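You operate a simulated robot arm through the tools that you are given. There is no shell and no other tool.

You are at the controls of a simulated robot arm. One attempt, no reset.

Task
Oil the middle of the offcut with the pad, then shut the pad in the square tin. A coat counts when it lies all over at full strength: go over it till it gets no stronger.

The check looks at the end state, three seconds after you hand in, the way a careful person would. Anything else that was tipped, shoved, dropped, spilled or broken makes it a failure.

Robot
A 7-joint arm with a two-finger parallel gripper, fixed in place. Base frame: the origin is on the floor under the middle of its stand, x ahead of it, y to its left, z up; the work surface is at about z = 0.75. Units: m, degrees, N and s.
With the tool pointing down near the work surface it reaches from about 0.3 to 0.68 m from the base axis. Its first joint turns from -66.0 to 66.0 degrees. Payload 1.57 kg.
The tool frame sits at the grasp point between the pads (the TCP): z along the fingers, y along the line on which they close. The tips reach 0.03 m beyond it. The gripper opens to 0.11 m. The fingers are 0.024 m wide and 0.012 m thick; the gripper's body (0.048 by 0.112 m) begins 0.078 m behind the TCP.
Orientation is told as [roll, pitch, yaw] about the base's x, y, z axes, in that order, counted from this pose: with the fingers straight down and closing along the base's y, the tool's x points along the base's -x, its y along +y and its z along -z.

Tools
- The arm moves only by the tool jog_arm. Its arguments are lists of equal length, an entry for each row: "offset": the shift along the tool's x, y, z in units of 200 mm (1.0 is 200 mm), a list of three; "turn": the turn, a rotation vector about the tool's x, y, z in units of 45 degrees (1.0 is 45 degrees), a list of three; "claw": the opening, from 0 (shut) to 1 (fully open). In form: {"offset": [[dx, dy, dz], ...], "turn": [[ax, ay, az], ...], "claw": [claw, ...]}. A call has 1 to 20 rows; each row is the pose to reach, as a shift and turn from the pose commanded when the call began, along the tool's axes at that moment. A call with a number of a shift or a turn outside -1 to 1 is refused whole. A row lasts 0.2 s, in which the tool goes at most 0.05 m and 8.6 degrees; a call with a longer step from one row to the next is refused whole, and so is a gripper value outside its range. Where a pose cannot be reached the arm comes as near as it can. A force on the tool above 60 N (or 10 N above the force at the start of the call, whichever is more), or a blocked arm, ends the call early, and 0.2 s more pass. The fingers move at their own pace (about 0.108 m/s each) and stop on an object; they squeeze with about 20 N. The grip force told is the motor's: it shows also when the fingers shut on nothing. Time passes only in rows, and 0.2 s behind the last, so rows that repeat a pose let the fingers close. The reply holds the time, the measured pose of the TCP, the force on the tool along the base axes, the opening and the grip force, in the units named above and with some noise, with the torque about the TCP (base axes, N m) and any sound that the robot's microphone picked up, and new pictures: "views" is both (left out), scene, wrist or none.
- Cameras (640 x 400 px; columns grow to the right, rows downward): "scene" is fixed at [0.1524, -0.3898, 1.4073]; the picture's right is [0.87, -0.49, 0.00], its down [-0.32, -0.56, -0.76] and it looks along [0.38, 0.67, -0.64] (base axes); focal length 284 px, centre (320, 200). "wrist" rides on the gripper at [0.07, 0.016, -0.141] in the tool frame; the picture's right is [-0.23, 0.97, 0.00], its down [-0.86, -0.20, -0.48] and it looks along [-0.47, -0.11, 0.88] (tool axes); focal length 222 px, centre (320, 200). There is no depth. A picture from a camera that has moved, and an enlarged one, comes with that camera's place and axes in the base frame and with its lens. The place of the scene camera against the robot may be out by one fixed shift of up to 0.012 m in any direction.
- close_up(camera, box): a new picture of the part [left, top, right, bottom] of that camera's present view, enlarged. It takes no simulated time.
- job_done(): hands the job in; it is judged then, once.

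Places have to be worked out from the pictures, the camera data and where the tool is seen. Open the gripper and draw the arm clear of the work before you hand the job in, unless the task says otherwise.

The tools are called after "Call:" as name(argument=value, ...) on one line, values as JSON. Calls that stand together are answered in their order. jog_arm: Moves the arm, as the interface text tells. Its arguments: {"type":"object","properties":{"offset":{"type":"array","items":{"type":"array","items":{"type":"number"}}},"turn":{"type":"array","items":{"type":"array","items":{"type":"number"}}},"claw":{"type":"array","items":{"type":"number"}},"views":{"type":"string","enum":["both","scene","wrist","none"]}},"required":["offset","turn","claw"]} The other tools are called the same way: close_up (camera, box) takes an enlarged picture of a part of a camera's view; job_done () hands the job in.

At the start:

```text
t: 0.0
tcp_pos: [0.4356, -0.0034, 1.1795]
orientation: [-0.1, 0.0, 0.0]
force: [-0.4, -0.1, 0.4]
ft_torque: [0.02, -0.01, -0.01]
finger_gap: 0.11
grasp_force: 0.2
```

scene: 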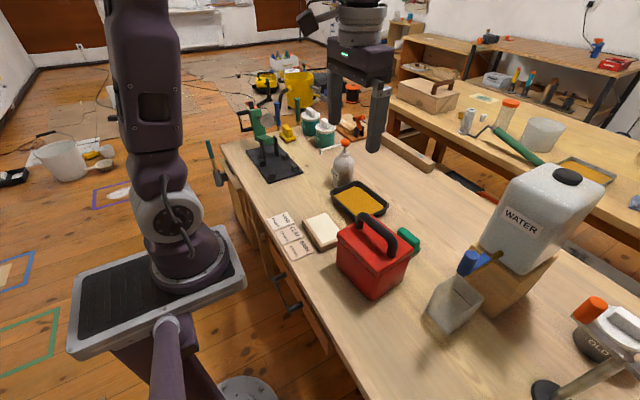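
wrist: 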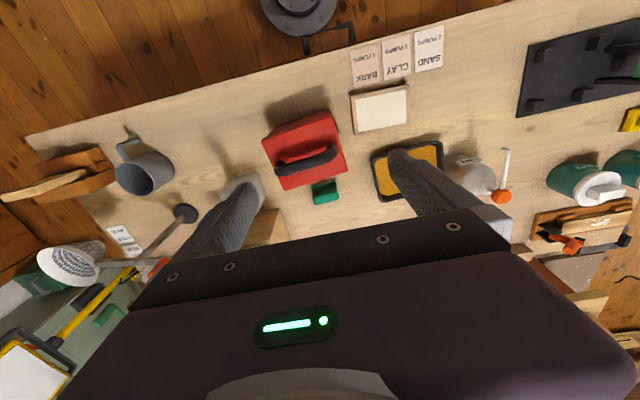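

I'll start by looking closely at the scene to find the offcut, the pad and the square tin.

Call:
close_up(camera="scene", box=[220, 80, 440, 220])

Call:
close_up(camera="scene", box=[250, 170, 450, 310])

Call:
close_up(camera="scene", box=[410, 150, 640, 400])

Call:
close_up(camera="wrist", box=[220, 0, 480, 220])

Call:
close_up(camera="wrist", box=[440, 60, 640, 300])

Call:
close_up(camera="wrist", box=[0, 100, 220, 360])

```text
2.86 times, centred on (330, 150) of scene
camera zoom: at [0.1524, -0.3898, 1.4073], right [0.87, -0.49, 0.0], down [-0.32, -0.56, -0.76], along [0.38, 0.67, -0.64], focal length 810 px, centre (291, 343)
```

zoom: 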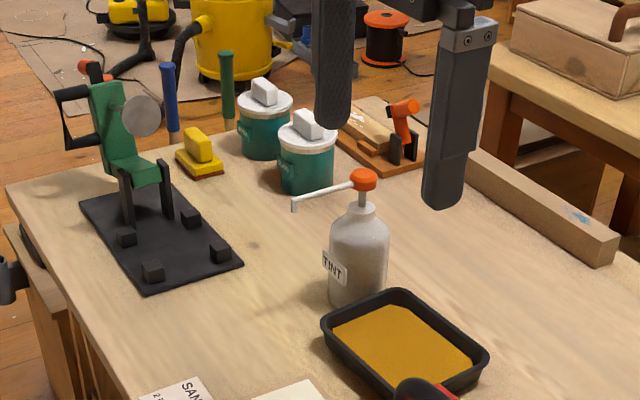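

```text
2.86 times, centred on (350, 240) of scene
camera zoom: at [0.1524, -0.3898, 1.4073], right [0.87, -0.49, 0.0], down [-0.32, -0.56, -0.76], along [0.38, 0.67, -0.64], focal length 810 px, centre (234, 86)
```

zoom: 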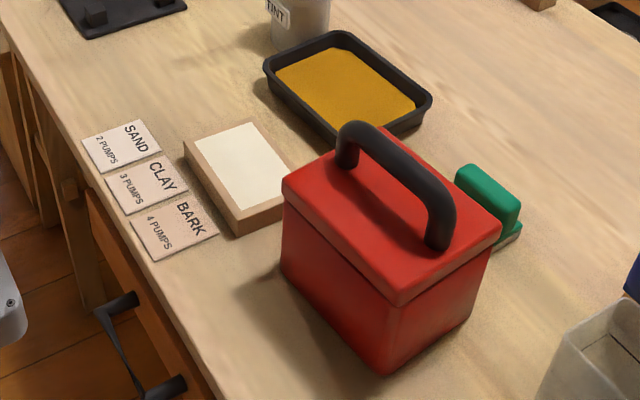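

```text
1.60 times, centred on (525, 275) of scene
camera zoom: at [0.1524, -0.3898, 1.4073], right [0.87, -0.49, 0.0], down [-0.32, -0.56, -0.76], along [0.38, 0.67, -0.64], focal length 454 px, centre (-8, 80)
```

zoom: 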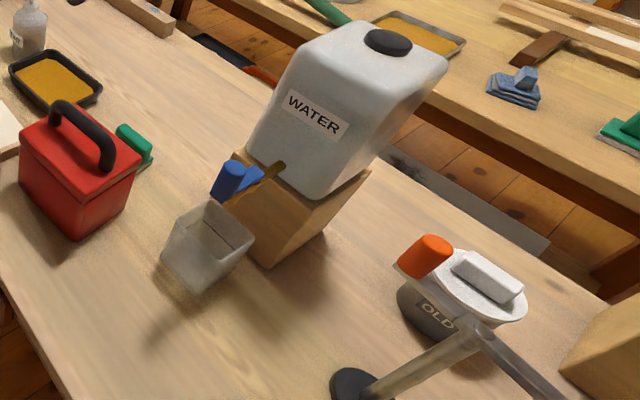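

```text
1.82 times, centred on (350, 110) of wrist
camera zoom: at [0.3642, 0.0119, 1.3197], right [0.23, 0.97, 0.0], down [0.86, -0.2, 0.48], along [0.47, -0.11, -0.88], focal length 404 px, centre (266, 364)
```

zoom: 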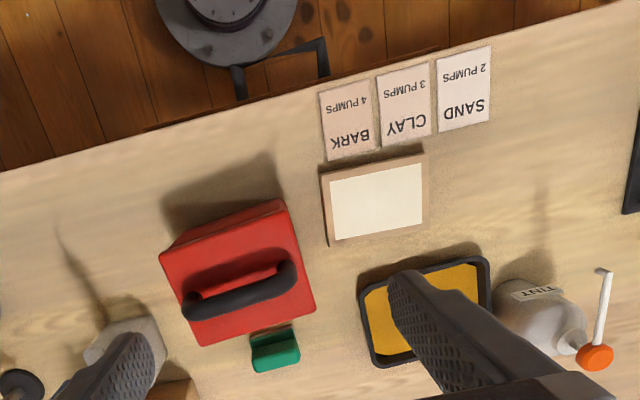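

```text
1.67 times, centred on (540, 180) of wrist
camera zoom: at [0.3642, 0.0119, 1.3197], right [0.23, 0.97, 0.0], down [0.86, -0.2, 0.48], along [0.47, -0.11, -0.88], focal length 370 px, centre (-47, 233)
```

zoom: 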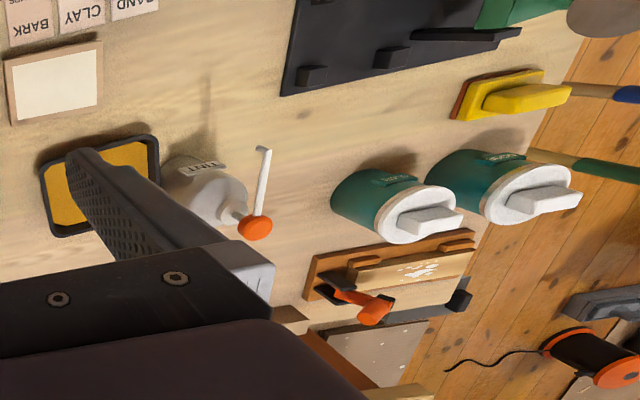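

```text
1.54 times, centred on (110, 230) of wrist
camera zoom: at [0.3642, 0.0119, 1.3197], right [0.23, 0.97, 0.0], down [0.86, -0.2, 0.48], along [0.47, -0.11, -0.88], focal length 342 px, centre (643, 154)
```

zoom: 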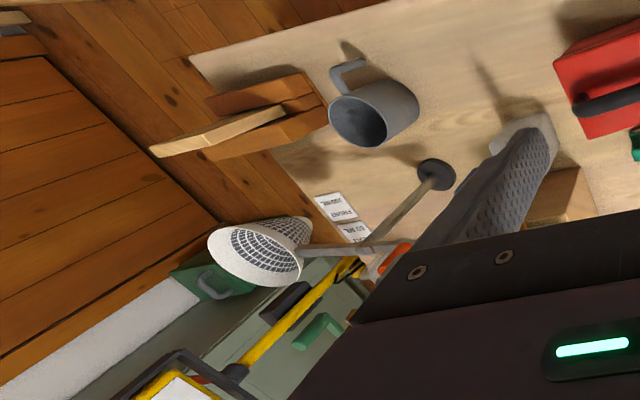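

The offcut looks like the wood block with a pale rectangle near [0.46, 0.135], the red lidded box is near [0.50, -0.05], the green-handled pad near [0.63, -0.04] and an ochre tray near [0.63, 0.19]. I'll move lower and back for a better wrist view before touching anything.

Call:
jog_arm(offset=[[0.1, 0.05, 0.2], [0.2, 0.1, 0.4], [0.3, 0.2, 0.6]], turn=[[0, 0, 0], [0, 0, 0], [0, 0, 0]], claw=[1, 1, 1])

```text
t: 0.8
tcp_pos: [0.3766, 0.035, 1.0612]
orientation: [0.1, 0.0, 0.0]
force: [0.3, -0.1, 0.3]
ft_torque: [-0.01, 0.04, 0.01]
finger_gap: 0.1101
grasp_force: 0.0
camera wrist: at [0.3055, 0.0515, 1.2021], right [0.23, 0.97, 0.0], down [0.86, -0.2, 0.48], along [0.47, -0.11, -0.88], focal length 222 px, centre (320, 200)
```

scene: 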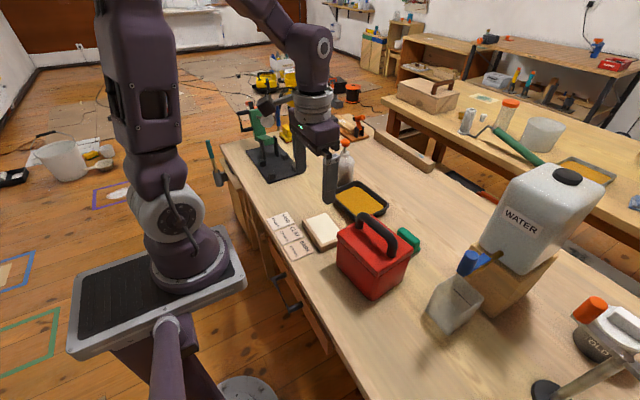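
wrist: 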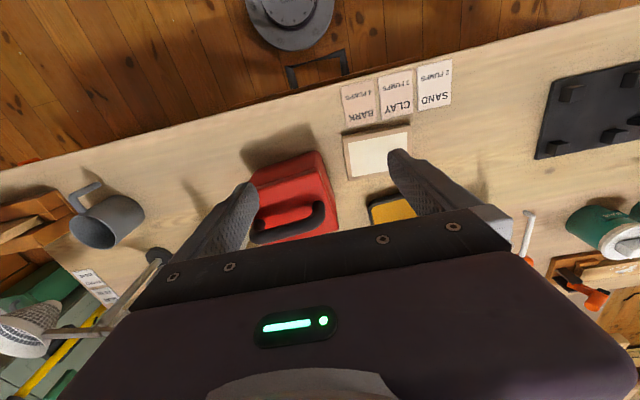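

The gripper body hides anything ahead of the camera, so I'll move forward over the bench at a safe height to look at the pad, tray and tin.

Call:
jog_arm(offset=[[-0.2, -0.05, 0.0], [-0.4, -0.1, 0.05], [-0.6, -0.1, 0.1], [-0.8, -0.1, 0.15], [-1.0, -0.1, 0.2]], turn=[[0, 0, 0], [0, 0, 0], [0, 0, 0], [0, 0, 0], [0, 0, 0]], claw=[1, 1, 1, 1, 1], views="wrist")

Call:
close_up(camera="wrist", box=[200, 0, 440, 200])

Call:
close_up(camera="scene", box=[300, 170, 460, 300])

```text
t: 2.0
tcp_pos: [0.577, 0.0141, 1.0205]
orientation: [-0.1, 0.0, 0.1]
force: [-0.1, 0.4, -0.1]
ft_torque: [0.01, 0.0, 0.0]
finger_gap: 0.1101
grasp_force: 0.0
camera wrist: at [0.5049, 0.0299, 1.1612], right [0.23, 0.97, 0.0], down [0.85, -0.2, 0.48], along [0.47, -0.11, -0.88], focal length 222 px, centre (320, 200)
```

wrist: 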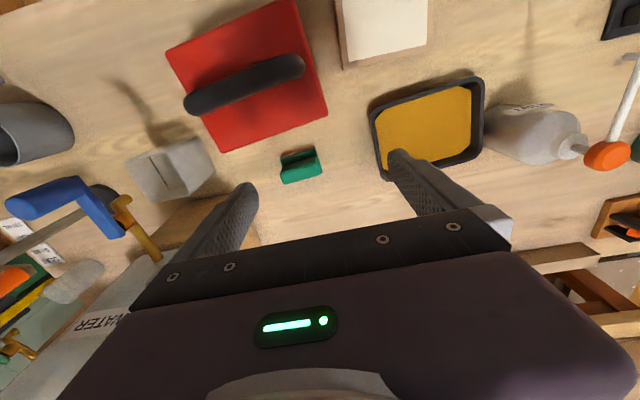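

```text
2.00 times, centred on (320, 100) of wrist
camera zoom: at [0.5049, 0.0299, 1.1612], right [0.23, 0.97, 0.0], down [0.85, -0.2, 0.48], along [0.47, -0.11, -0.88], focal length 444 px, centre (320, 400)
```

zoom: 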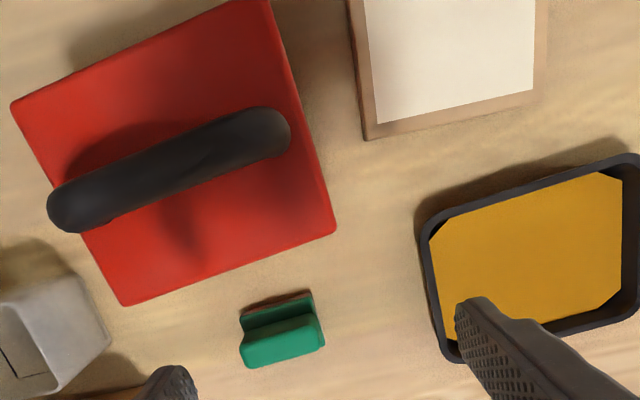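

```text
3.08 times, centred on (380, 235) of scene
camera zoom: at [0.1524, -0.3898, 1.4073], right [0.87, -0.49, 0.0], down [-0.32, -0.56, -0.76], along [0.38, 0.67, -0.64], focal length 872 px, centre (135, 92)
```

zoom: 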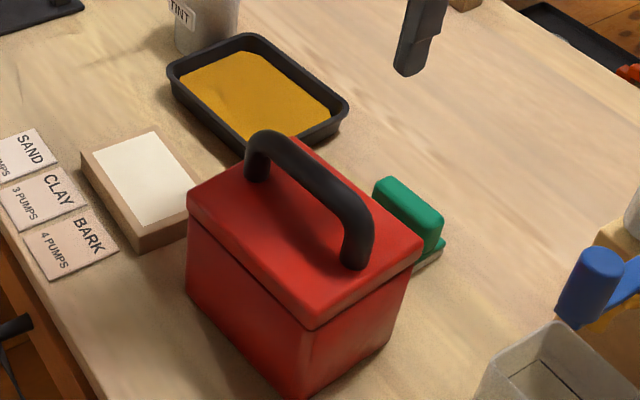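

The green pad has a block handle on a thin base with a pale underside, and the red square tin has a lift-off lid with an arched handle. I'll shift to stand over the tin for a cleaner measurement.

Call:
jog_arm(offset=[[0.05, -0.12, -0.1], [0.1, -0.25, -0.2], [0.1, -0.35, -0.3]], turn=[[0, 0, 0], [0, 0, 0], [0, 0, 0]], claw=[1, 1, 1], views="both")

Call:
close_up(camera="wrist", box=[220, 0, 420, 125])

Call:
close_up(camera="wrist", box=[260, 80, 420, 200])

Call:
close_up(camera="scene", box=[320, 200, 440, 305])

Call:
close_up(camera="scene", box=[230, 90, 360, 190])

```text
t: 2.8
tcp_pos: [0.5538, -0.056, 1.0788]
orientation: [0.0, 0.0, 0.0]
force: [0.6, 0.5, 0.8]
ft_torque: [0.01, 0.03, -0.02]
finger_gap: 0.1099
grasp_force: 0.2
camera wrist: at [0.4831, -0.0405, 1.2205], right [0.23, 0.97, 0.0], down [0.86, -0.2, 0.48], along [0.47, -0.11, -0.88], focal length 222 px, centre (320, 200)
```

scene: 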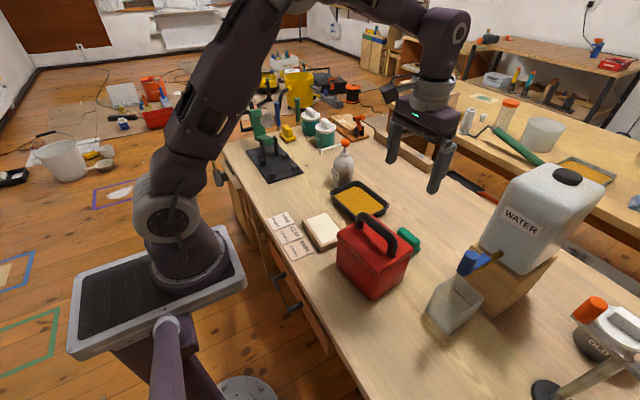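
wrist: 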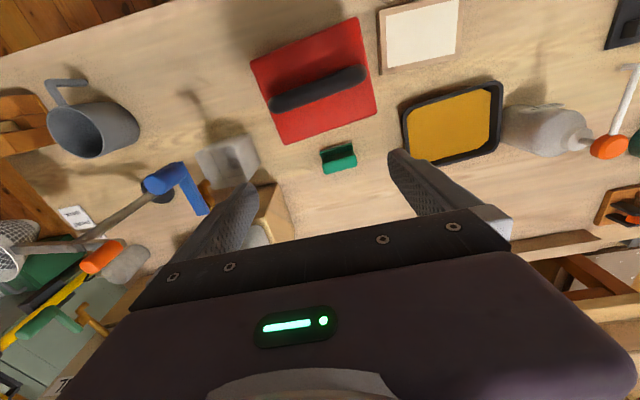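

```text
3.20 times, centred on (320, 62) of wrist
camera zoom: at [0.4831, -0.0405, 1.2205], right [0.23, 0.97, 0.0], down [0.86, -0.2, 0.48], along [0.47, -0.11, -0.88], focal length 711 px, centre (320, 640)
```

zoom: 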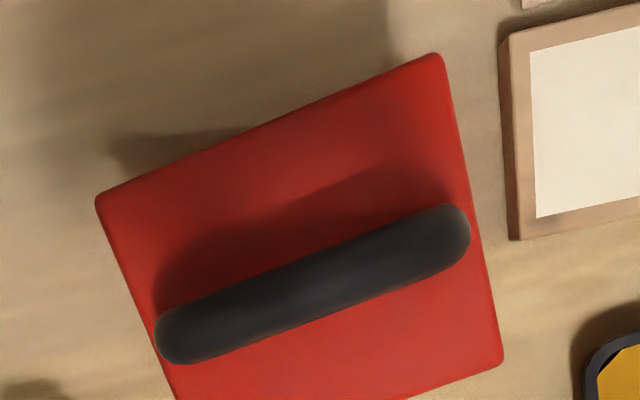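

```text
3.33 times, centred on (340, 140) of wrist
camera zoom: at [0.4831, -0.0405, 1.2205], right [0.23, 0.97, 0.0], down [0.86, -0.2, 0.48], along [0.47, -0.11, -0.88], focal length 740 px, centre (253, 400)
```

zoom: 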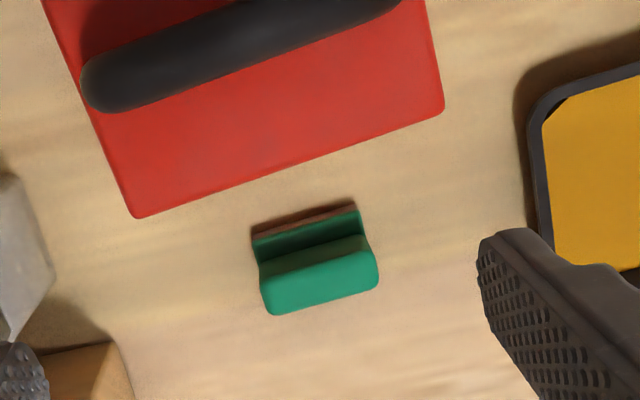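

```text
3.81 times, centred on (380, 252) of scene
camera zoom: at [0.1524, -0.3898, 1.4073], right [0.87, -0.49, 0.0], down [-0.32, -0.56, -0.76], along [0.38, 0.67, -0.64], focal length 1080 px, centre (91, 0)
```

zoom: 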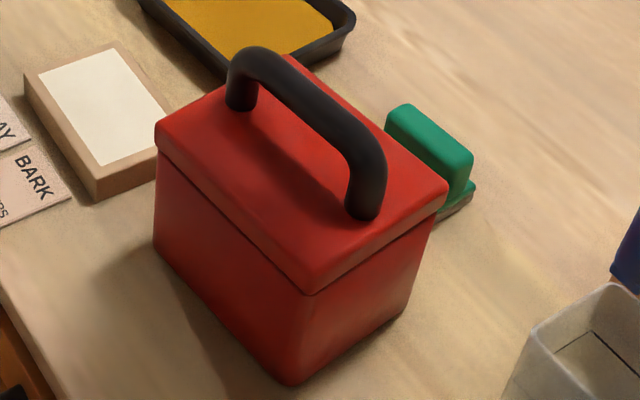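

```text
4.00 times, centred on (295, 140) of scene
camera zoom: at [0.1524, -0.3898, 1.4073], right [0.87, -0.49, 0.0], down [-0.32, -0.56, -0.76], along [0.38, 0.67, -0.64], focal length 1134 px, centre (420, 440)
```

zoom: 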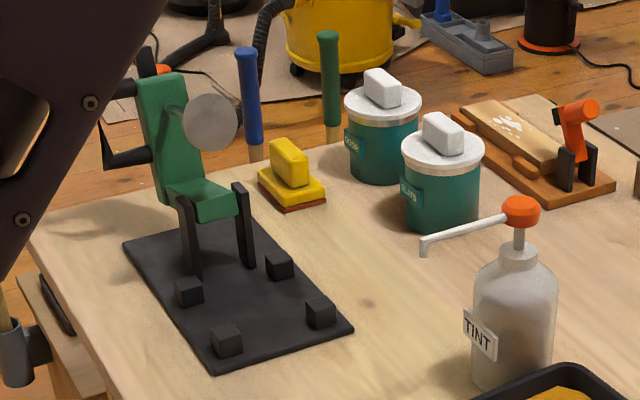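

The lid top sits at about z = 0.88 and is centred near [0.494, -0.048] with a yaw of about 5.7°. Its handle runs nearly along y and peaks near z = 0.93. I'll open the tin first so the oily pad can go straight in later, and start by turning the gripper so it closes across the handle.

Call:
jog_arm(offset=[[0.05, 0.007, 0.0], [0.1, 0.014, 0.0], [0.15, 0.021, 0.05], [0.2, 0.028, 0.1], [0.25, 0.035, 0.15], [0.3, 0.0425, 0.2]], turn=[[0, 0, 0.167], [0, 0, 0.333], [0, 0, 0.5], [0, 0, 0.667], [0, 0, 0.833], [0, 0, 1.0]], claw=[1, 1, 1, 1, 1, 1], views="none")

Call:
jog_arm(offset=[[0, 0, 0], [0, 0, 0], [0, 0, 0], [0, 0, 0], [0, 0, 0], [0, 0, 0]], turn=[[0, 0, 0.167], [0, 0, 0.333], [0, 0, 0.5], [0, 0, 0.667], [0, 0, 0.8], [0, 0, 0.873]], claw=[1, 1, 1, 1, 1, 1], views="both")

```text
t: 4.2
tcp_pos: [0.4947, -0.0474, 1.0384]
orientation: [0.0, 0.0, -45.2]
force: [0.0, 0.4, 0.6]
ft_torque: [0.01, 0.05, 0.0]
finger_gap: 0.1099
grasp_force: 0.1
```

```text
t: 5.6
tcp_pos: [0.495, -0.0459, 1.0384]
orientation: [0.0, 0.0, -84.4]
force: [0.1, -0.3, 0.0]
ft_torque: [0.01, -0.01, 0.05]
finger_gap: 0.1103
grasp_force: 0.1
camera wrist: at [0.5032, 0.0249, 1.179], right [0.99, -0.13, 0.0], down [-0.12, -0.87, 0.48], along [-0.06, -0.47, -0.88], focal length 222 px, centre (320, 200)
```

scene: 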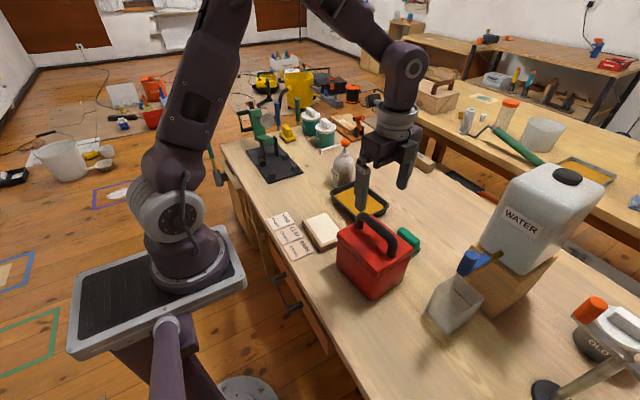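
wrist: 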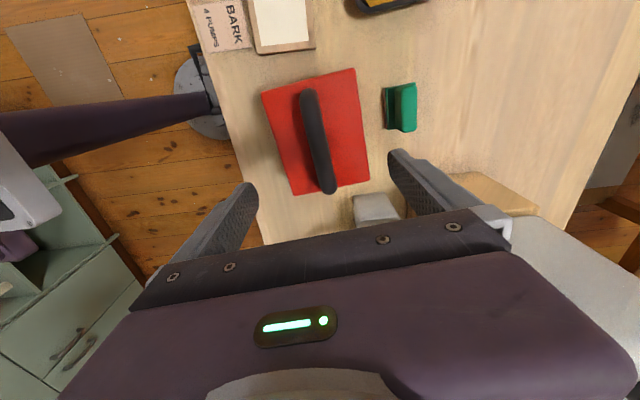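

The gripper is aligned at yaw -84.4°. I'll take close-ups from this third viewpoint to fix the height and centre of the lid handle and the pad.

Call:
close_up(camera="wrist", box=[240, 50, 440, 200])

Call:
close_up(camera="wrist", box=[360, 60, 440, 150])

```text
2.67 times, centred on (340, 125) of wrist
camera zoom: at [0.5032, 0.0249, 1.179], right [0.99, -0.13, 0.0], down [-0.12, -0.87, 0.48], along [-0.06, -0.47, -0.88], focal length 592 px, centre (267, 400)
```

zoom: 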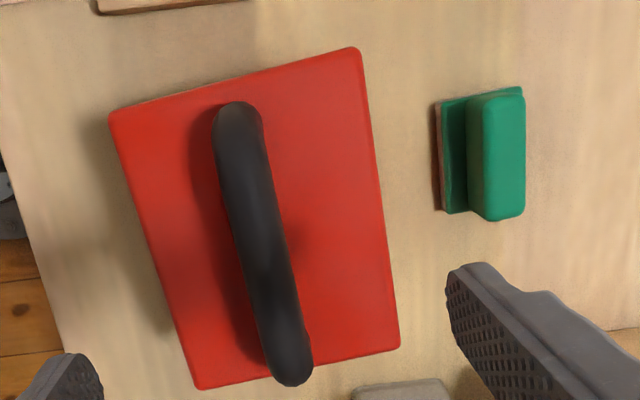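

```text
4.44 times, centred on (400, 105) of wrist
camera zoom: at [0.5032, 0.0249, 1.179], right [0.99, -0.13, 0.0], down [-0.12, -0.87, 0.48], along [-0.06, -0.47, -0.88], focal length 987 px, centre (-36, 622)
```

zoom: 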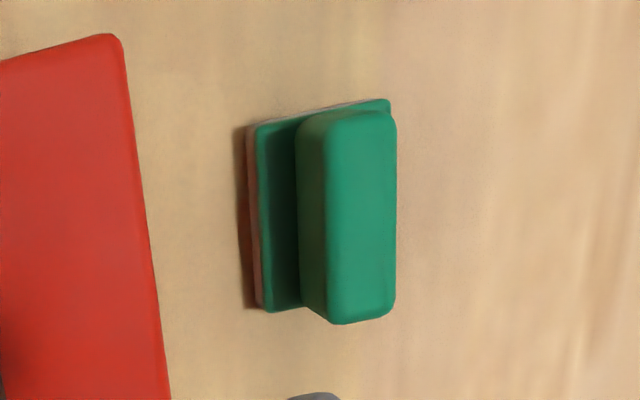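

The lid handle runs through about [0.494, -0.042], directly under the tool, with its top near z = 0.93. I'll lower with the fingers half open so the tips stay just above the lid, then check.

Call:
jog_arm(offset=[[0, -0.005, 0.15], [0, -0.005, 0.3], [0, -0.005, 0.45], [0, -0.005, 0.55], [0, -0.005, 0.58]], turn=[[0, 0, 0], [0, 0, 0], [0, 0, 0], [0, 0, 0], [0, 0, 0]], claw=[0.6, 0.5, 0.5, 0.5, 0.5], views="both")

Call:
close_up(camera="scene", box=[320, 170, 440, 305])

```text
t: 6.8
tcp_pos: [0.4963, -0.0479, 0.9228]
orientation: [0.0, 0.0, -84.4]
force: [-0.2, 0.6, 0.7]
ft_torque: [0.0, 0.0, 0.01]
finger_gap: 0.0555
grasp_force: 0.0
camera wrist: at [0.5033, 0.0229, 1.0636], right [0.99, -0.13, 0.0], down [-0.11, -0.87, 0.48], along [-0.06, -0.47, -0.88], focal length 222 px, centre (320, 200)
```

scene: 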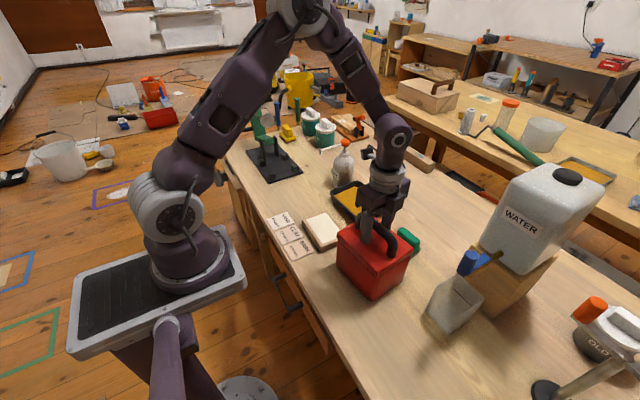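
wrist: 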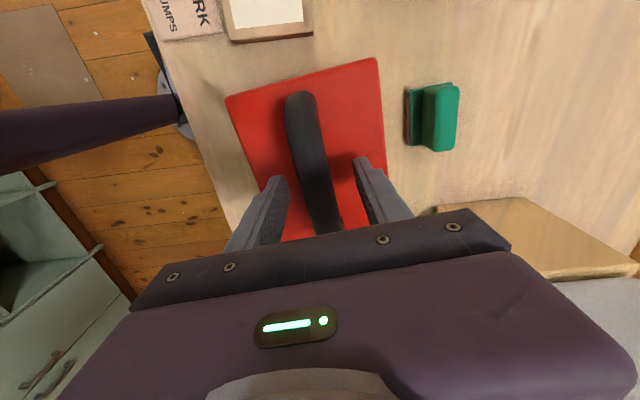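

```text
2.96 times, centred on (380, 238) of scene
camera zoom: at [0.1524, -0.3898, 1.4073], right [0.87, -0.49, 0.0], down [-0.32, -0.56, -0.76], along [0.38, 0.67, -0.64], focal length 840 px, centre (142, 89)
```

zoom: 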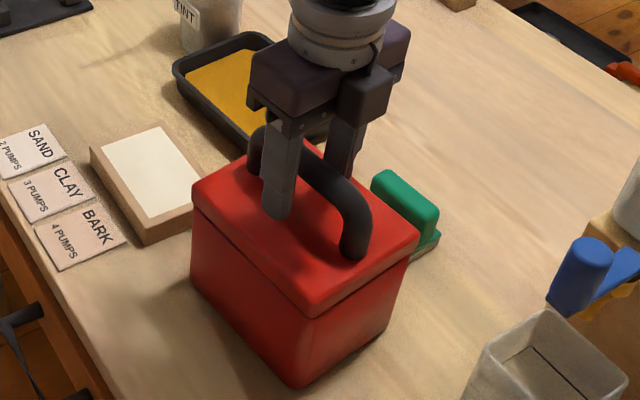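

The fingers straddle the handle with the tips just clear of the lid and no contact force. Next I'll close on the handle.

Call:
jog_arm(offset=[[0, 0, 0.01], [0, 0, 0.01], [0, 0, 0.01], [0, 0, 0.01]], turn=[[0, 0, 0], [0, 0, 0], [0, 0, 0], [0, 0, 0]], claw=[0.3, 0, 0, 0], views="wrist")

```text
t: 7.8
tcp_pos: [0.4948, -0.0467, 0.9201]
orientation: [0.0, 0.0, -84.3]
force: [2.8, 0.5, 2.0]
ft_torque: [-0.13, -0.04, 0.04]
finger_gap: 0.0213
grasp_force: 19.9
camera wrist: at [0.5027, 0.0241, 1.0615], right [0.99, -0.13, 0.0], down [-0.11, -0.87, 0.48], along [-0.06, -0.47, -0.88], focal length 222 px, centre (320, 200)
```

wrist: 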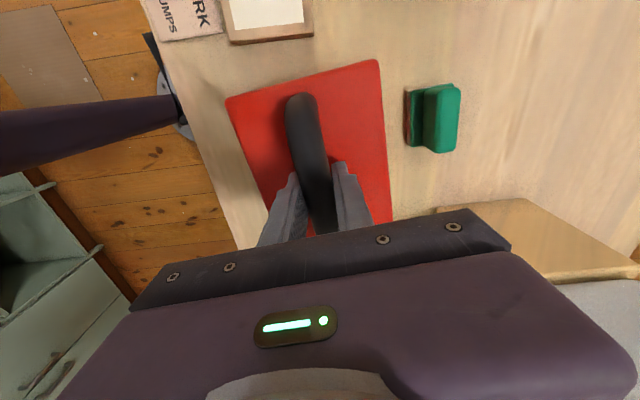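

The handle is gripped with a 21 mm gap at 20 N. I'll lift slowly straight up while watching the force, to see whether the lid parts from the tin.

Call:
jog_arm(offset=[[0, 0, -0.02], [0, 0, -0.05], [0, 0, -0.08], [0, 0, -0.12], [0, 0, -0.16]], turn=[[0, 0, 0], [0, 0, 0], [0, 0, 0], [0, 0, 0], [0, 0, 0]], claw=[0, 0, 0, 0, 0], views="both")

Call:
close_up(camera="scene", box=[320, 170, 440, 305])

```text
t: 9.0
tcp_pos: [0.4931, -0.0465, 0.9524]
orientation: [0.0, 0.0, -84.2]
force: [-1.1, 1.7, -2.4]
ft_torque: [0.12, -0.08, 0.0]
finger_gap: 0.0219
grasp_force: 20.0
camera wrist: at [0.5012, 0.0243, 1.0931], right [0.99, -0.13, 0.0], down [-0.11, -0.87, 0.48], along [-0.06, -0.47, -0.88], focal length 222 px, centre (320, 200)
```

scene: 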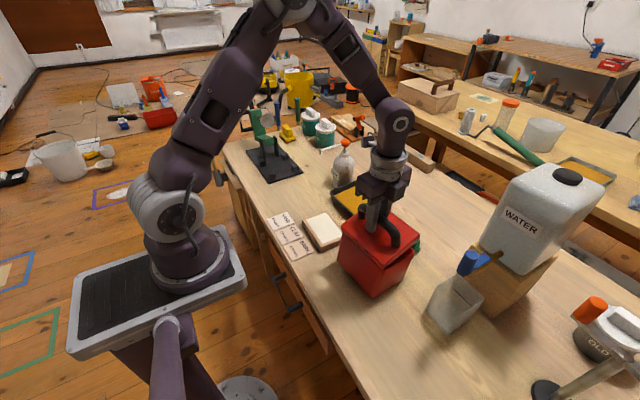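
wrist: 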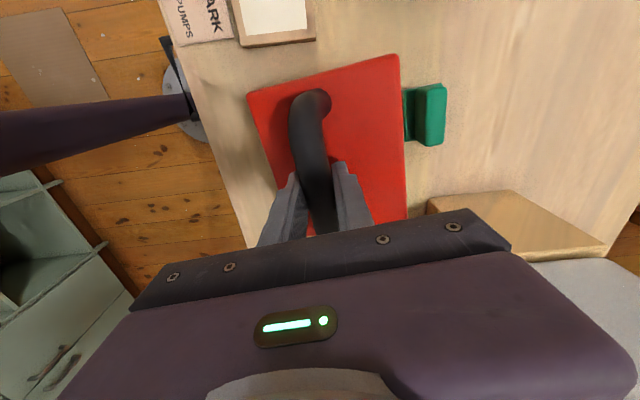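

```text
2.96 times, centred on (380, 238) of scene
camera zoom: at [0.1524, -0.3898, 1.4073], right [0.87, -0.49, 0.0], down [-0.32, -0.56, -0.76], along [0.38, 0.67, -0.64], focal length 840 px, centre (142, 89)
```

zoom: 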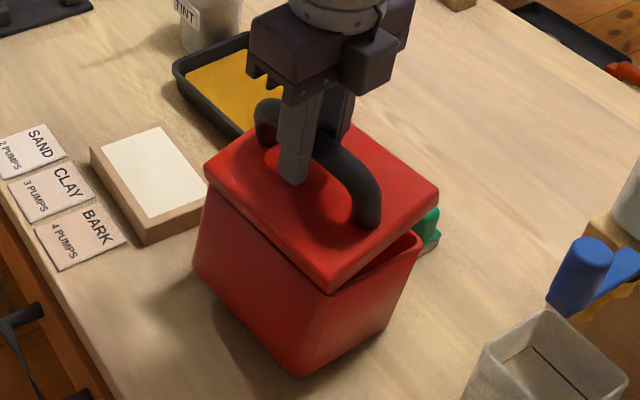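

The lid has risen, but it looks tilted and the tin body may have come up with it. I'll zoom in before going further.

Call:
close_up(camera="scene", box=[330, 200, 430, 300])

Call:
close_up(camera="wrist", box=[230, 40, 450, 240])

```text
4.00 times, centred on (380, 250) of scene
camera zoom: at [0.1524, -0.3898, 1.4073], right [0.87, -0.49, 0.0], down [-0.32, -0.56, -0.76], along [0.38, 0.67, -0.64], focal length 1134 px, centre (80, 0)
```

zoom: 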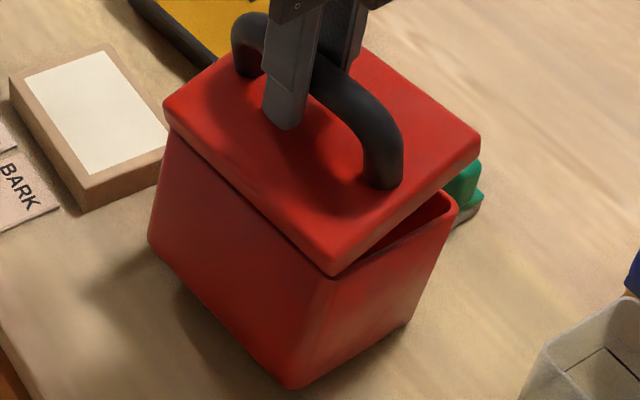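

```text
2.00 times, centred on (340, 140) of wrist
camera zoom: at [0.5012, 0.0243, 1.0931], right [0.99, -0.13, 0.0], down [-0.11, -0.87, 0.48], along [-0.06, -0.47, -0.88], focal length 444 px, centre (280, 320)
```

zoom: 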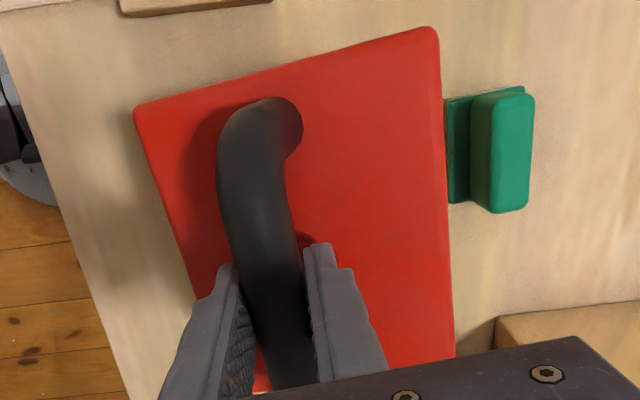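

The tin body's near (-x) side has been lifted about a centimetre while the lid opened on the +x side, so the lid is jammed or hinged on the -x side. I'll lower gently until the body sits on the bench again and look at the seam.

Call:
jog_arm(offset=[[0, 0, 0.02], [0, 0, 0.04], [0, 0, 0.06], [0, 0, 0.075], [0, 0, 0.075]], turn=[[0, 0, 0], [0, 0, 0], [0, 0, 0], [0, 0, 0], [0, 0, 0]], claw=[0, 0, 0, 0, 0], views="none")

Call:
close_up(camera="scene", box=[330, 200, 430, 300])

Call:
close_up(camera="wrist", box=[230, 40, 450, 240])

```text
t: 10.2
tcp_pos: [0.4942, -0.044, 0.9365]
orientation: [0.0, 0.0, -84.2]
force: [-1.7, -0.2, -1.9]
ft_torque: [-0.07, 0.03, -0.01]
finger_gap: 0.0214
grasp_force: 19.8
```

```text
4.00 times, centred on (380, 250) of scene
camera zoom: at [0.1524, -0.3898, 1.4073], right [0.87, -0.49, 0.0], down [-0.32, -0.56, -0.76], along [0.38, 0.67, -0.64], focal length 1134 px, centre (80, 0)
```

zoom: 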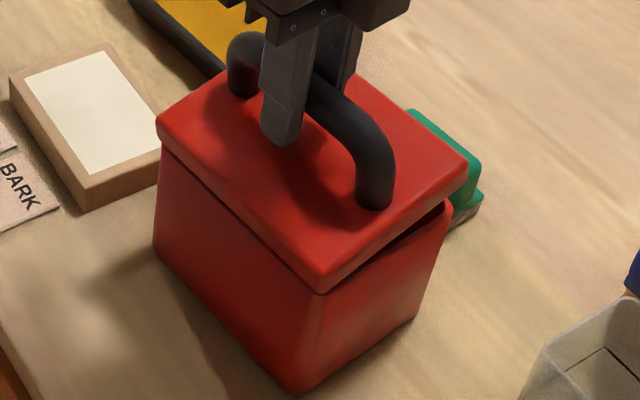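

```text
2.00 times, centred on (340, 140) of wrist
camera zoom: at [0.502, 0.0256, 1.0775], right [0.99, -0.13, 0.0], down [-0.11, -0.87, 0.48], along [-0.06, -0.47, -0.88], focal length 444 px, centre (280, 320)
```

zoom: 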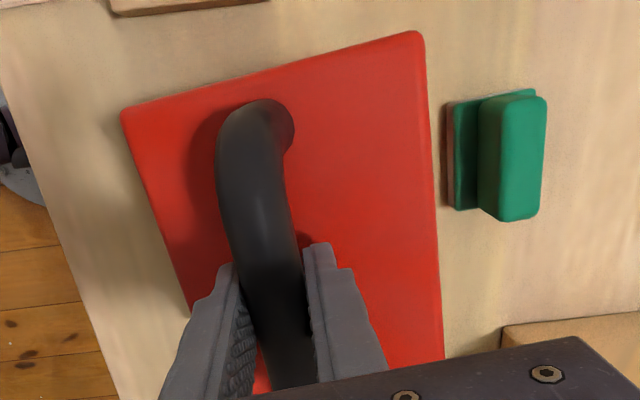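

The body is back on the bench, shifted a few millimetres in +x, and the lid is open along +x while its -x edge stays on the rim. That looks like a hinge along -x, so I'll move the handle along an arc about that edge (toward -x and up) in small steps and see whether the body stays put.

Call:
jog_arm(offset=[[0, -0.025, -0.015], [0, -0.05, -0.03], [0, -0.075, -0.045], [0, -0.1, -0.06], [0, -0.1, -0.06]], turn=[[0, 0, 0], [0, 0, 0], [0, 0, 0], [0, 0, 0], [0, 0, 0]], claw=[0, 0, 0, 0, 0], views="none")

Call:
close_up(camera="scene", box=[330, 200, 430, 300])

Call:
close_up(camera="wrist", box=[230, 40, 450, 240])

```text
t: 11.4
tcp_pos: [0.4727, -0.0476, 0.9501]
orientation: [-0.1, 0.0, -84.3]
force: [-0.8, 0.1, -4.1]
ft_torque: [0.03, -0.08, 0.09]
finger_gap: 0.0212
grasp_force: 20.0
```

```text
4.00 times, centred on (380, 250) of scene
camera zoom: at [0.1524, -0.3898, 1.4073], right [0.87, -0.49, 0.0], down [-0.32, -0.56, -0.76], along [0.38, 0.67, -0.64], focal length 1134 px, centre (80, 0)
```

zoom: 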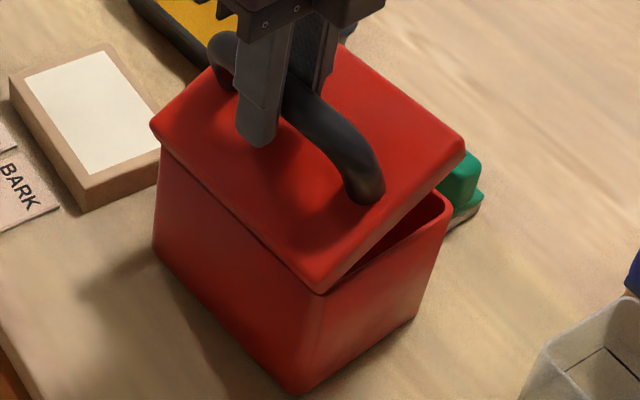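

```text
2.00 times, centred on (340, 140) of wrist
camera zoom: at [0.4815, 0.0234, 1.0902], right [0.99, -0.13, 0.0], down [-0.11, -0.87, 0.48], along [-0.06, -0.47, -0.88], focal length 444 px, centre (280, 320)
```

zoom: 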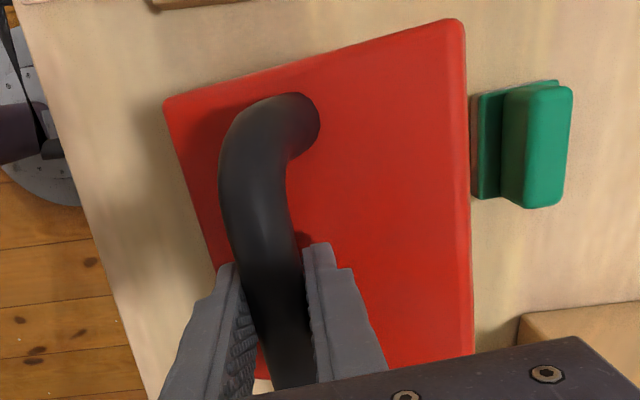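

The body didn't move and the lid turned further about its -x edge, so it is hinged there and now about 30° open. I'll keep following the arc about the hinge at roughly x = 0.441, z = 0.875.

Call:
jog_arm(offset=[[0, -0.05, -0.009], [0, -0.0965, -0.017], [0, -0.13, -0.021], [0, -0.165, -0.023], [0, -0.165, -0.023]], turn=[[0, 0, 0], [0, 0, 0], [0, 0, 0], [0, 0, 0], [0, 0, 0]], claw=[0, 0, 0, 0, 0], views="none")

Call:
close_up(camera="scene", box=[320, 180, 440, 300])

Call:
close_up(camera="wrist", box=[230, 40, 450, 240])

```text
t: 12.6
tcp_pos: [0.4417, -0.0501, 0.9548]
orientation: [0.0, 0.0, -84.3]
force: [1.1, 0.1, -4.5]
ft_torque: [-0.01, -0.1, 0.04]
finger_gap: 0.0213
grasp_force: 19.6
```

```text
3.33 times, centred on (380, 240) of scene
camera zoom: at [0.1524, -0.3898, 1.4073], right [0.87, -0.49, 0.0], down [-0.32, -0.56, -0.76], along [0.38, 0.67, -0.64], focal length 945 px, centre (120, 67)
```

zoom: 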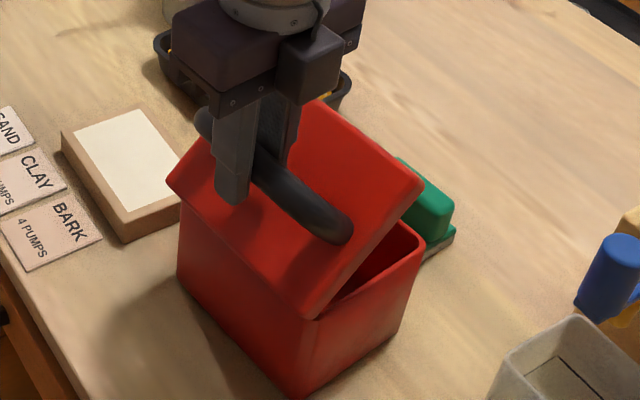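

```text
2.00 times, centred on (340, 140) of wrist
camera zoom: at [0.4496, 0.0198, 1.0952], right [0.99, -0.13, 0.0], down [-0.11, -0.87, 0.48], along [-0.06, -0.47, -0.88], focal length 444 px, centre (280, 320)
```

zoom: 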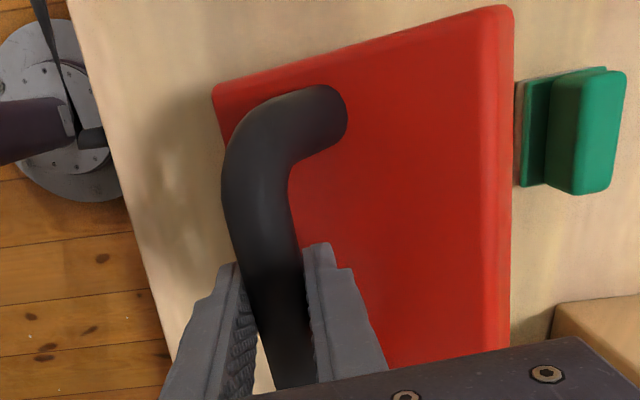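

The lid follows smoothly at about 50° and the body is still in place. I'll carry on along the arc toward vertical.

Call:
jog_arm(offset=[[0, -0.035, 0.002], [0, -0.0685, 0.006], [0, -0.1, 0.014], [0, -0.135, 0.024], [0, -0.165, 0.037], [0, -0.1975, 0.053], [0, -0.1975, 0.053]], turn=[[0, 0, 0], [0, 0, 0], [0, 0, 0], [0, 0, 0], [0, 0, 0], [0, 0, 0], [0, 0, 0]], claw=[0, 0, 0, 0, 0, 0, 0], views="none")

Call:
close_up(camera="scene", box=[320, 180, 440, 300])

Call:
close_up(camera="wrist", box=[230, 40, 450, 240])

```text
t: 14.2
tcp_pos: [0.4013, -0.0544, 0.9423]
orientation: [0.0, 0.0, -84.3]
force: [-6.1, 0.5, 16.2]
ft_torque: [0.02, 0.04, -0.07]
finger_gap: 0.0212
grasp_force: 20.3
```

```text
3.33 times, centred on (380, 240) of scene
camera zoom: at [0.152, -0.3898, 1.4074], right [0.87, -0.49, 0.0], down [-0.32, -0.56, -0.76], along [0.38, 0.67, -0.64], focal length 945 px, centre (120, 67)
```

zoom: 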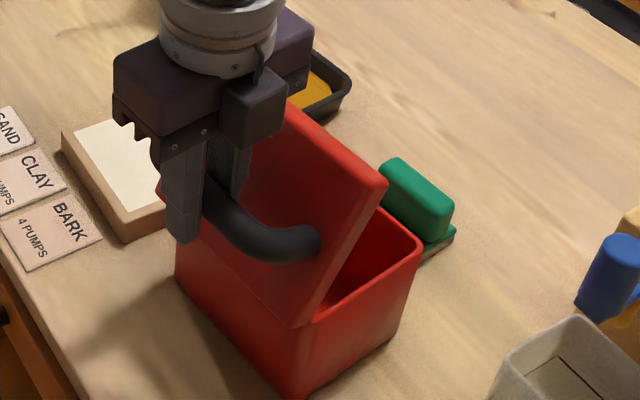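

```text
2.00 times, centred on (340, 140) of wrist
camera zoom: at [0.4095, 0.0164, 1.0834], right [0.99, -0.13, 0.0], down [-0.11, -0.87, 0.48], along [-0.06, -0.47, -0.88], focal length 444 px, centre (280, 320)
```

zoom: 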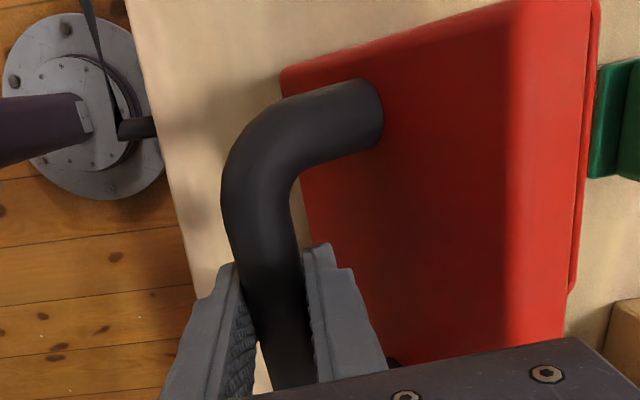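

The reading shows about 16 N pushing up and outward, purely radial, so my arc radius was too tight. I'll back off outward a few millimetres to relieve it before going on.

Call:
jog_arm(offset=[[0, -0.002, -0.01], [0, -0.004, -0.02], [0, -0.004, -0.02]], turn=[[0, 0, 0], [0, 0, 0], [0, 0, 0]], claw=[0, 0, 0], views="none")

```text
t: 15.0
tcp_pos: [0.4, -0.0561, 0.9471]
orientation: [0.0, 0.0, -84.3]
force: [0.2, -0.8, -4.8]
ft_torque: [-0.23, 0.05, 0.05]
finger_gap: 0.0216
grasp_force: 20.1
```

The load is relieved, and the points now fit a circle about x = 0.440, z = 0.874 with radius 0.082. I'll continue along that arc past vertical.

Call:
jog_arm(offset=[[0, -0.0375, 0.026], [0, -0.066, 0.047], [0, -0.0925, 0.07], [0, -0.0925, 0.07]], turn=[[0, 0, 0], [0, 0, 0], [0, 0, 0], [0, 0, 0]], claw=[0, 0, 0, 0], views="none")

Call:
close_up(camera="scene", box=[320, 180, 440, 300])

Call:
close_up(camera="wrist", box=[230, 40, 450, 240])

```text
t: 16.0
tcp_pos: [0.3818, -0.057, 0.9333]
orientation: [0.0, 0.0, -84.3]
force: [-7.3, -0.6, 12.5]
ft_torque: [0.03, -0.03, -0.01]
finger_gap: 0.0216
grasp_force: 19.8
```

```text
3.33 times, centred on (380, 240) of scene
camera zoom: at [0.152, -0.3898, 1.4073], right [0.87, -0.49, 0.0], down [-0.32, -0.56, -0.76], along [0.38, 0.67, -0.64], focal length 945 px, centre (120, 67)
```

zoom: 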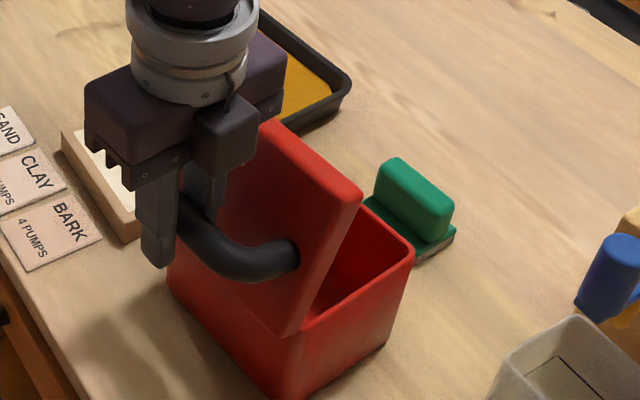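

```text
2.00 times, centred on (340, 140) of wrist
camera zoom: at [0.3897, 0.0136, 1.0741], right [0.99, -0.13, 0.0], down [-0.11, -0.87, 0.48], along [-0.06, -0.47, -0.88], focal length 444 px, centre (280, 320)
```

zoom: 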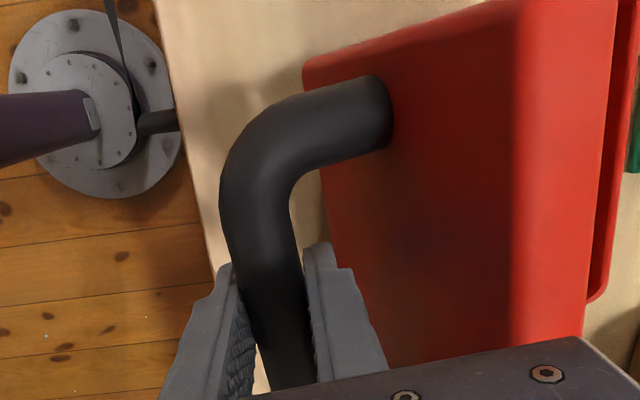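

The tin is light, so any radial error drags it, and the lid is at roughly 75°. I'll loosen the fingers to a wide straddle so the bar can slide freely, then push it on with the +x finger.

Call:
jog_arm(offset=[[0, 0, 0], [0, 0, 0], [0, -0.04, 0.01], [0, -0.085, 0.025], [0, -0.085, 0.025]], turn=[[0, 0, 0], [0, 0, 0], [0, 0, 0], [0, 0, 0], [0, 0, 0]], claw=[0.3, 0.3, 0.3, 0.3, 0.3], views="none")

Call:
close_up(camera="scene", box=[320, 180, 440, 300])

Call:
close_up(camera="wrist", box=[230, 40, 450, 240])

```text
t: 17.2
tcp_pos: [0.3657, -0.0587, 0.9288]
orientation: [0.1, 0.0, -84.3]
force: [-0.1, 0.6, -0.5]
ft_torque: [-0.01, 0.03, 0.0]
finger_gap: 0.0331
grasp_force: 0.4
```

```text
3.33 times, centred on (380, 240) of scene
camera zoom: at [0.1523, -0.3898, 1.4073], right [0.87, -0.49, 0.0], down [-0.32, -0.56, -0.76], along [0.38, 0.67, -0.64], focal length 945 px, centre (120, 67)
```

zoom: 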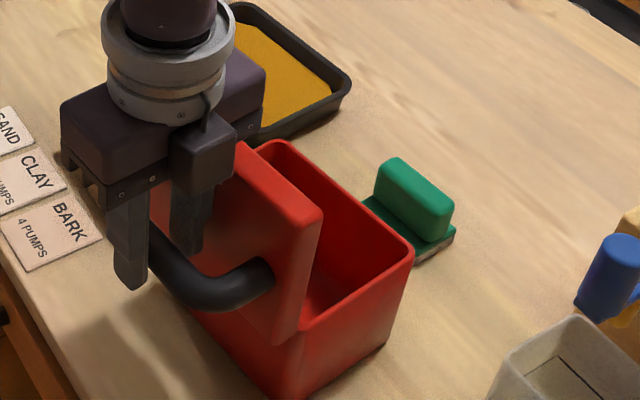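

```text
2.00 times, centred on (340, 140) of wrist
camera zoom: at [0.3738, 0.0114, 1.0691], right [0.99, -0.13, 0.0], down [-0.11, -0.87, 0.48], along [-0.06, -0.47, -0.88], focal length 444 px, centre (280, 320)
```

zoom: 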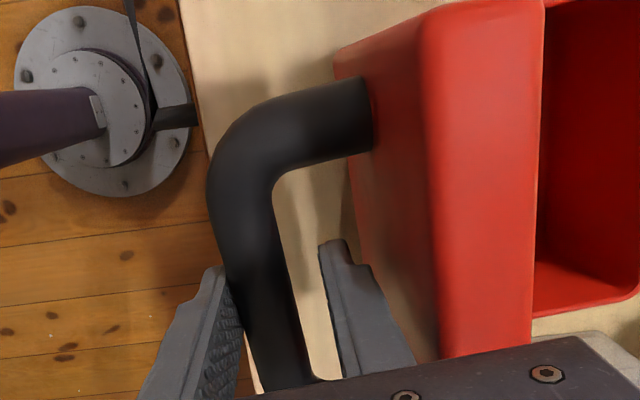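

The lid has passed vertical and now leans on the -x finger with almost no force. I'll ease on in -x to find its resting angle.

Call:
jog_arm(offset=[[0, -0.02, 0.01], [0, -0.04, 0.02], [0, -0.05, 0.025], [0, -0.05, 0.025]], turn=[[0, 0, 0], [0, 0, 0], [0, 0, 0], [0, 0, 0]], claw=[0.3, 0.3, 0.3, 0.3], views="none")

Call:
close_up(camera="scene", box=[320, 180, 440, 300])

Call:
close_up(camera="wrist", box=[230, 40, 450, 240])

```text
t: 18.2
tcp_pos: [0.355, -0.058, 0.923]
orientation: [0.0, 0.0, -84.3]
force: [-0.3, -0.3, 0.7]
ft_torque: [0.02, 0.01, 0.03]
finger_gap: 0.0329
grasp_force: 0.1
```

```text
3.33 times, centred on (380, 240) of scene
camera zoom: at [0.1523, -0.3898, 1.4073], right [0.87, -0.49, 0.0], down [-0.32, -0.56, -0.76], along [0.38, 0.67, -0.64], focal length 945 px, centre (120, 67)
```

zoom: 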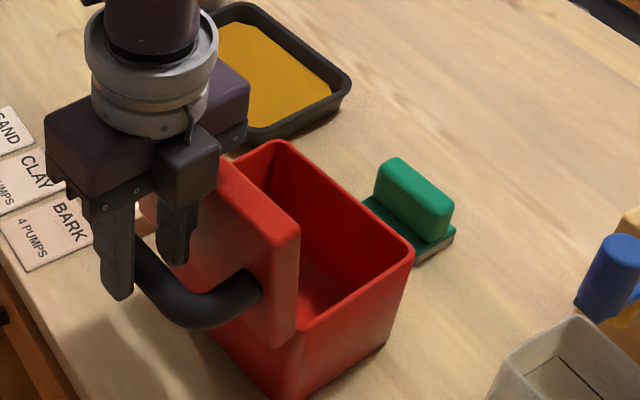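

```text
2.00 times, centred on (340, 140) of wrist
camera zoom: at [0.3641, 0.0119, 1.0637], right [0.99, -0.13, 0.0], down [-0.11, -0.87, 0.48], along [-0.06, -0.47, -0.88], focal length 444 px, centre (280, 320)
```

zoom: 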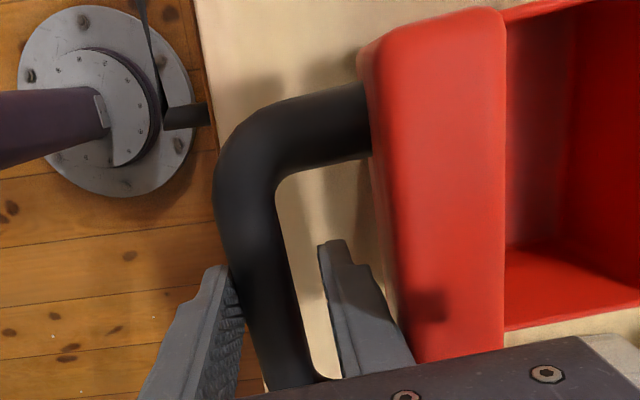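

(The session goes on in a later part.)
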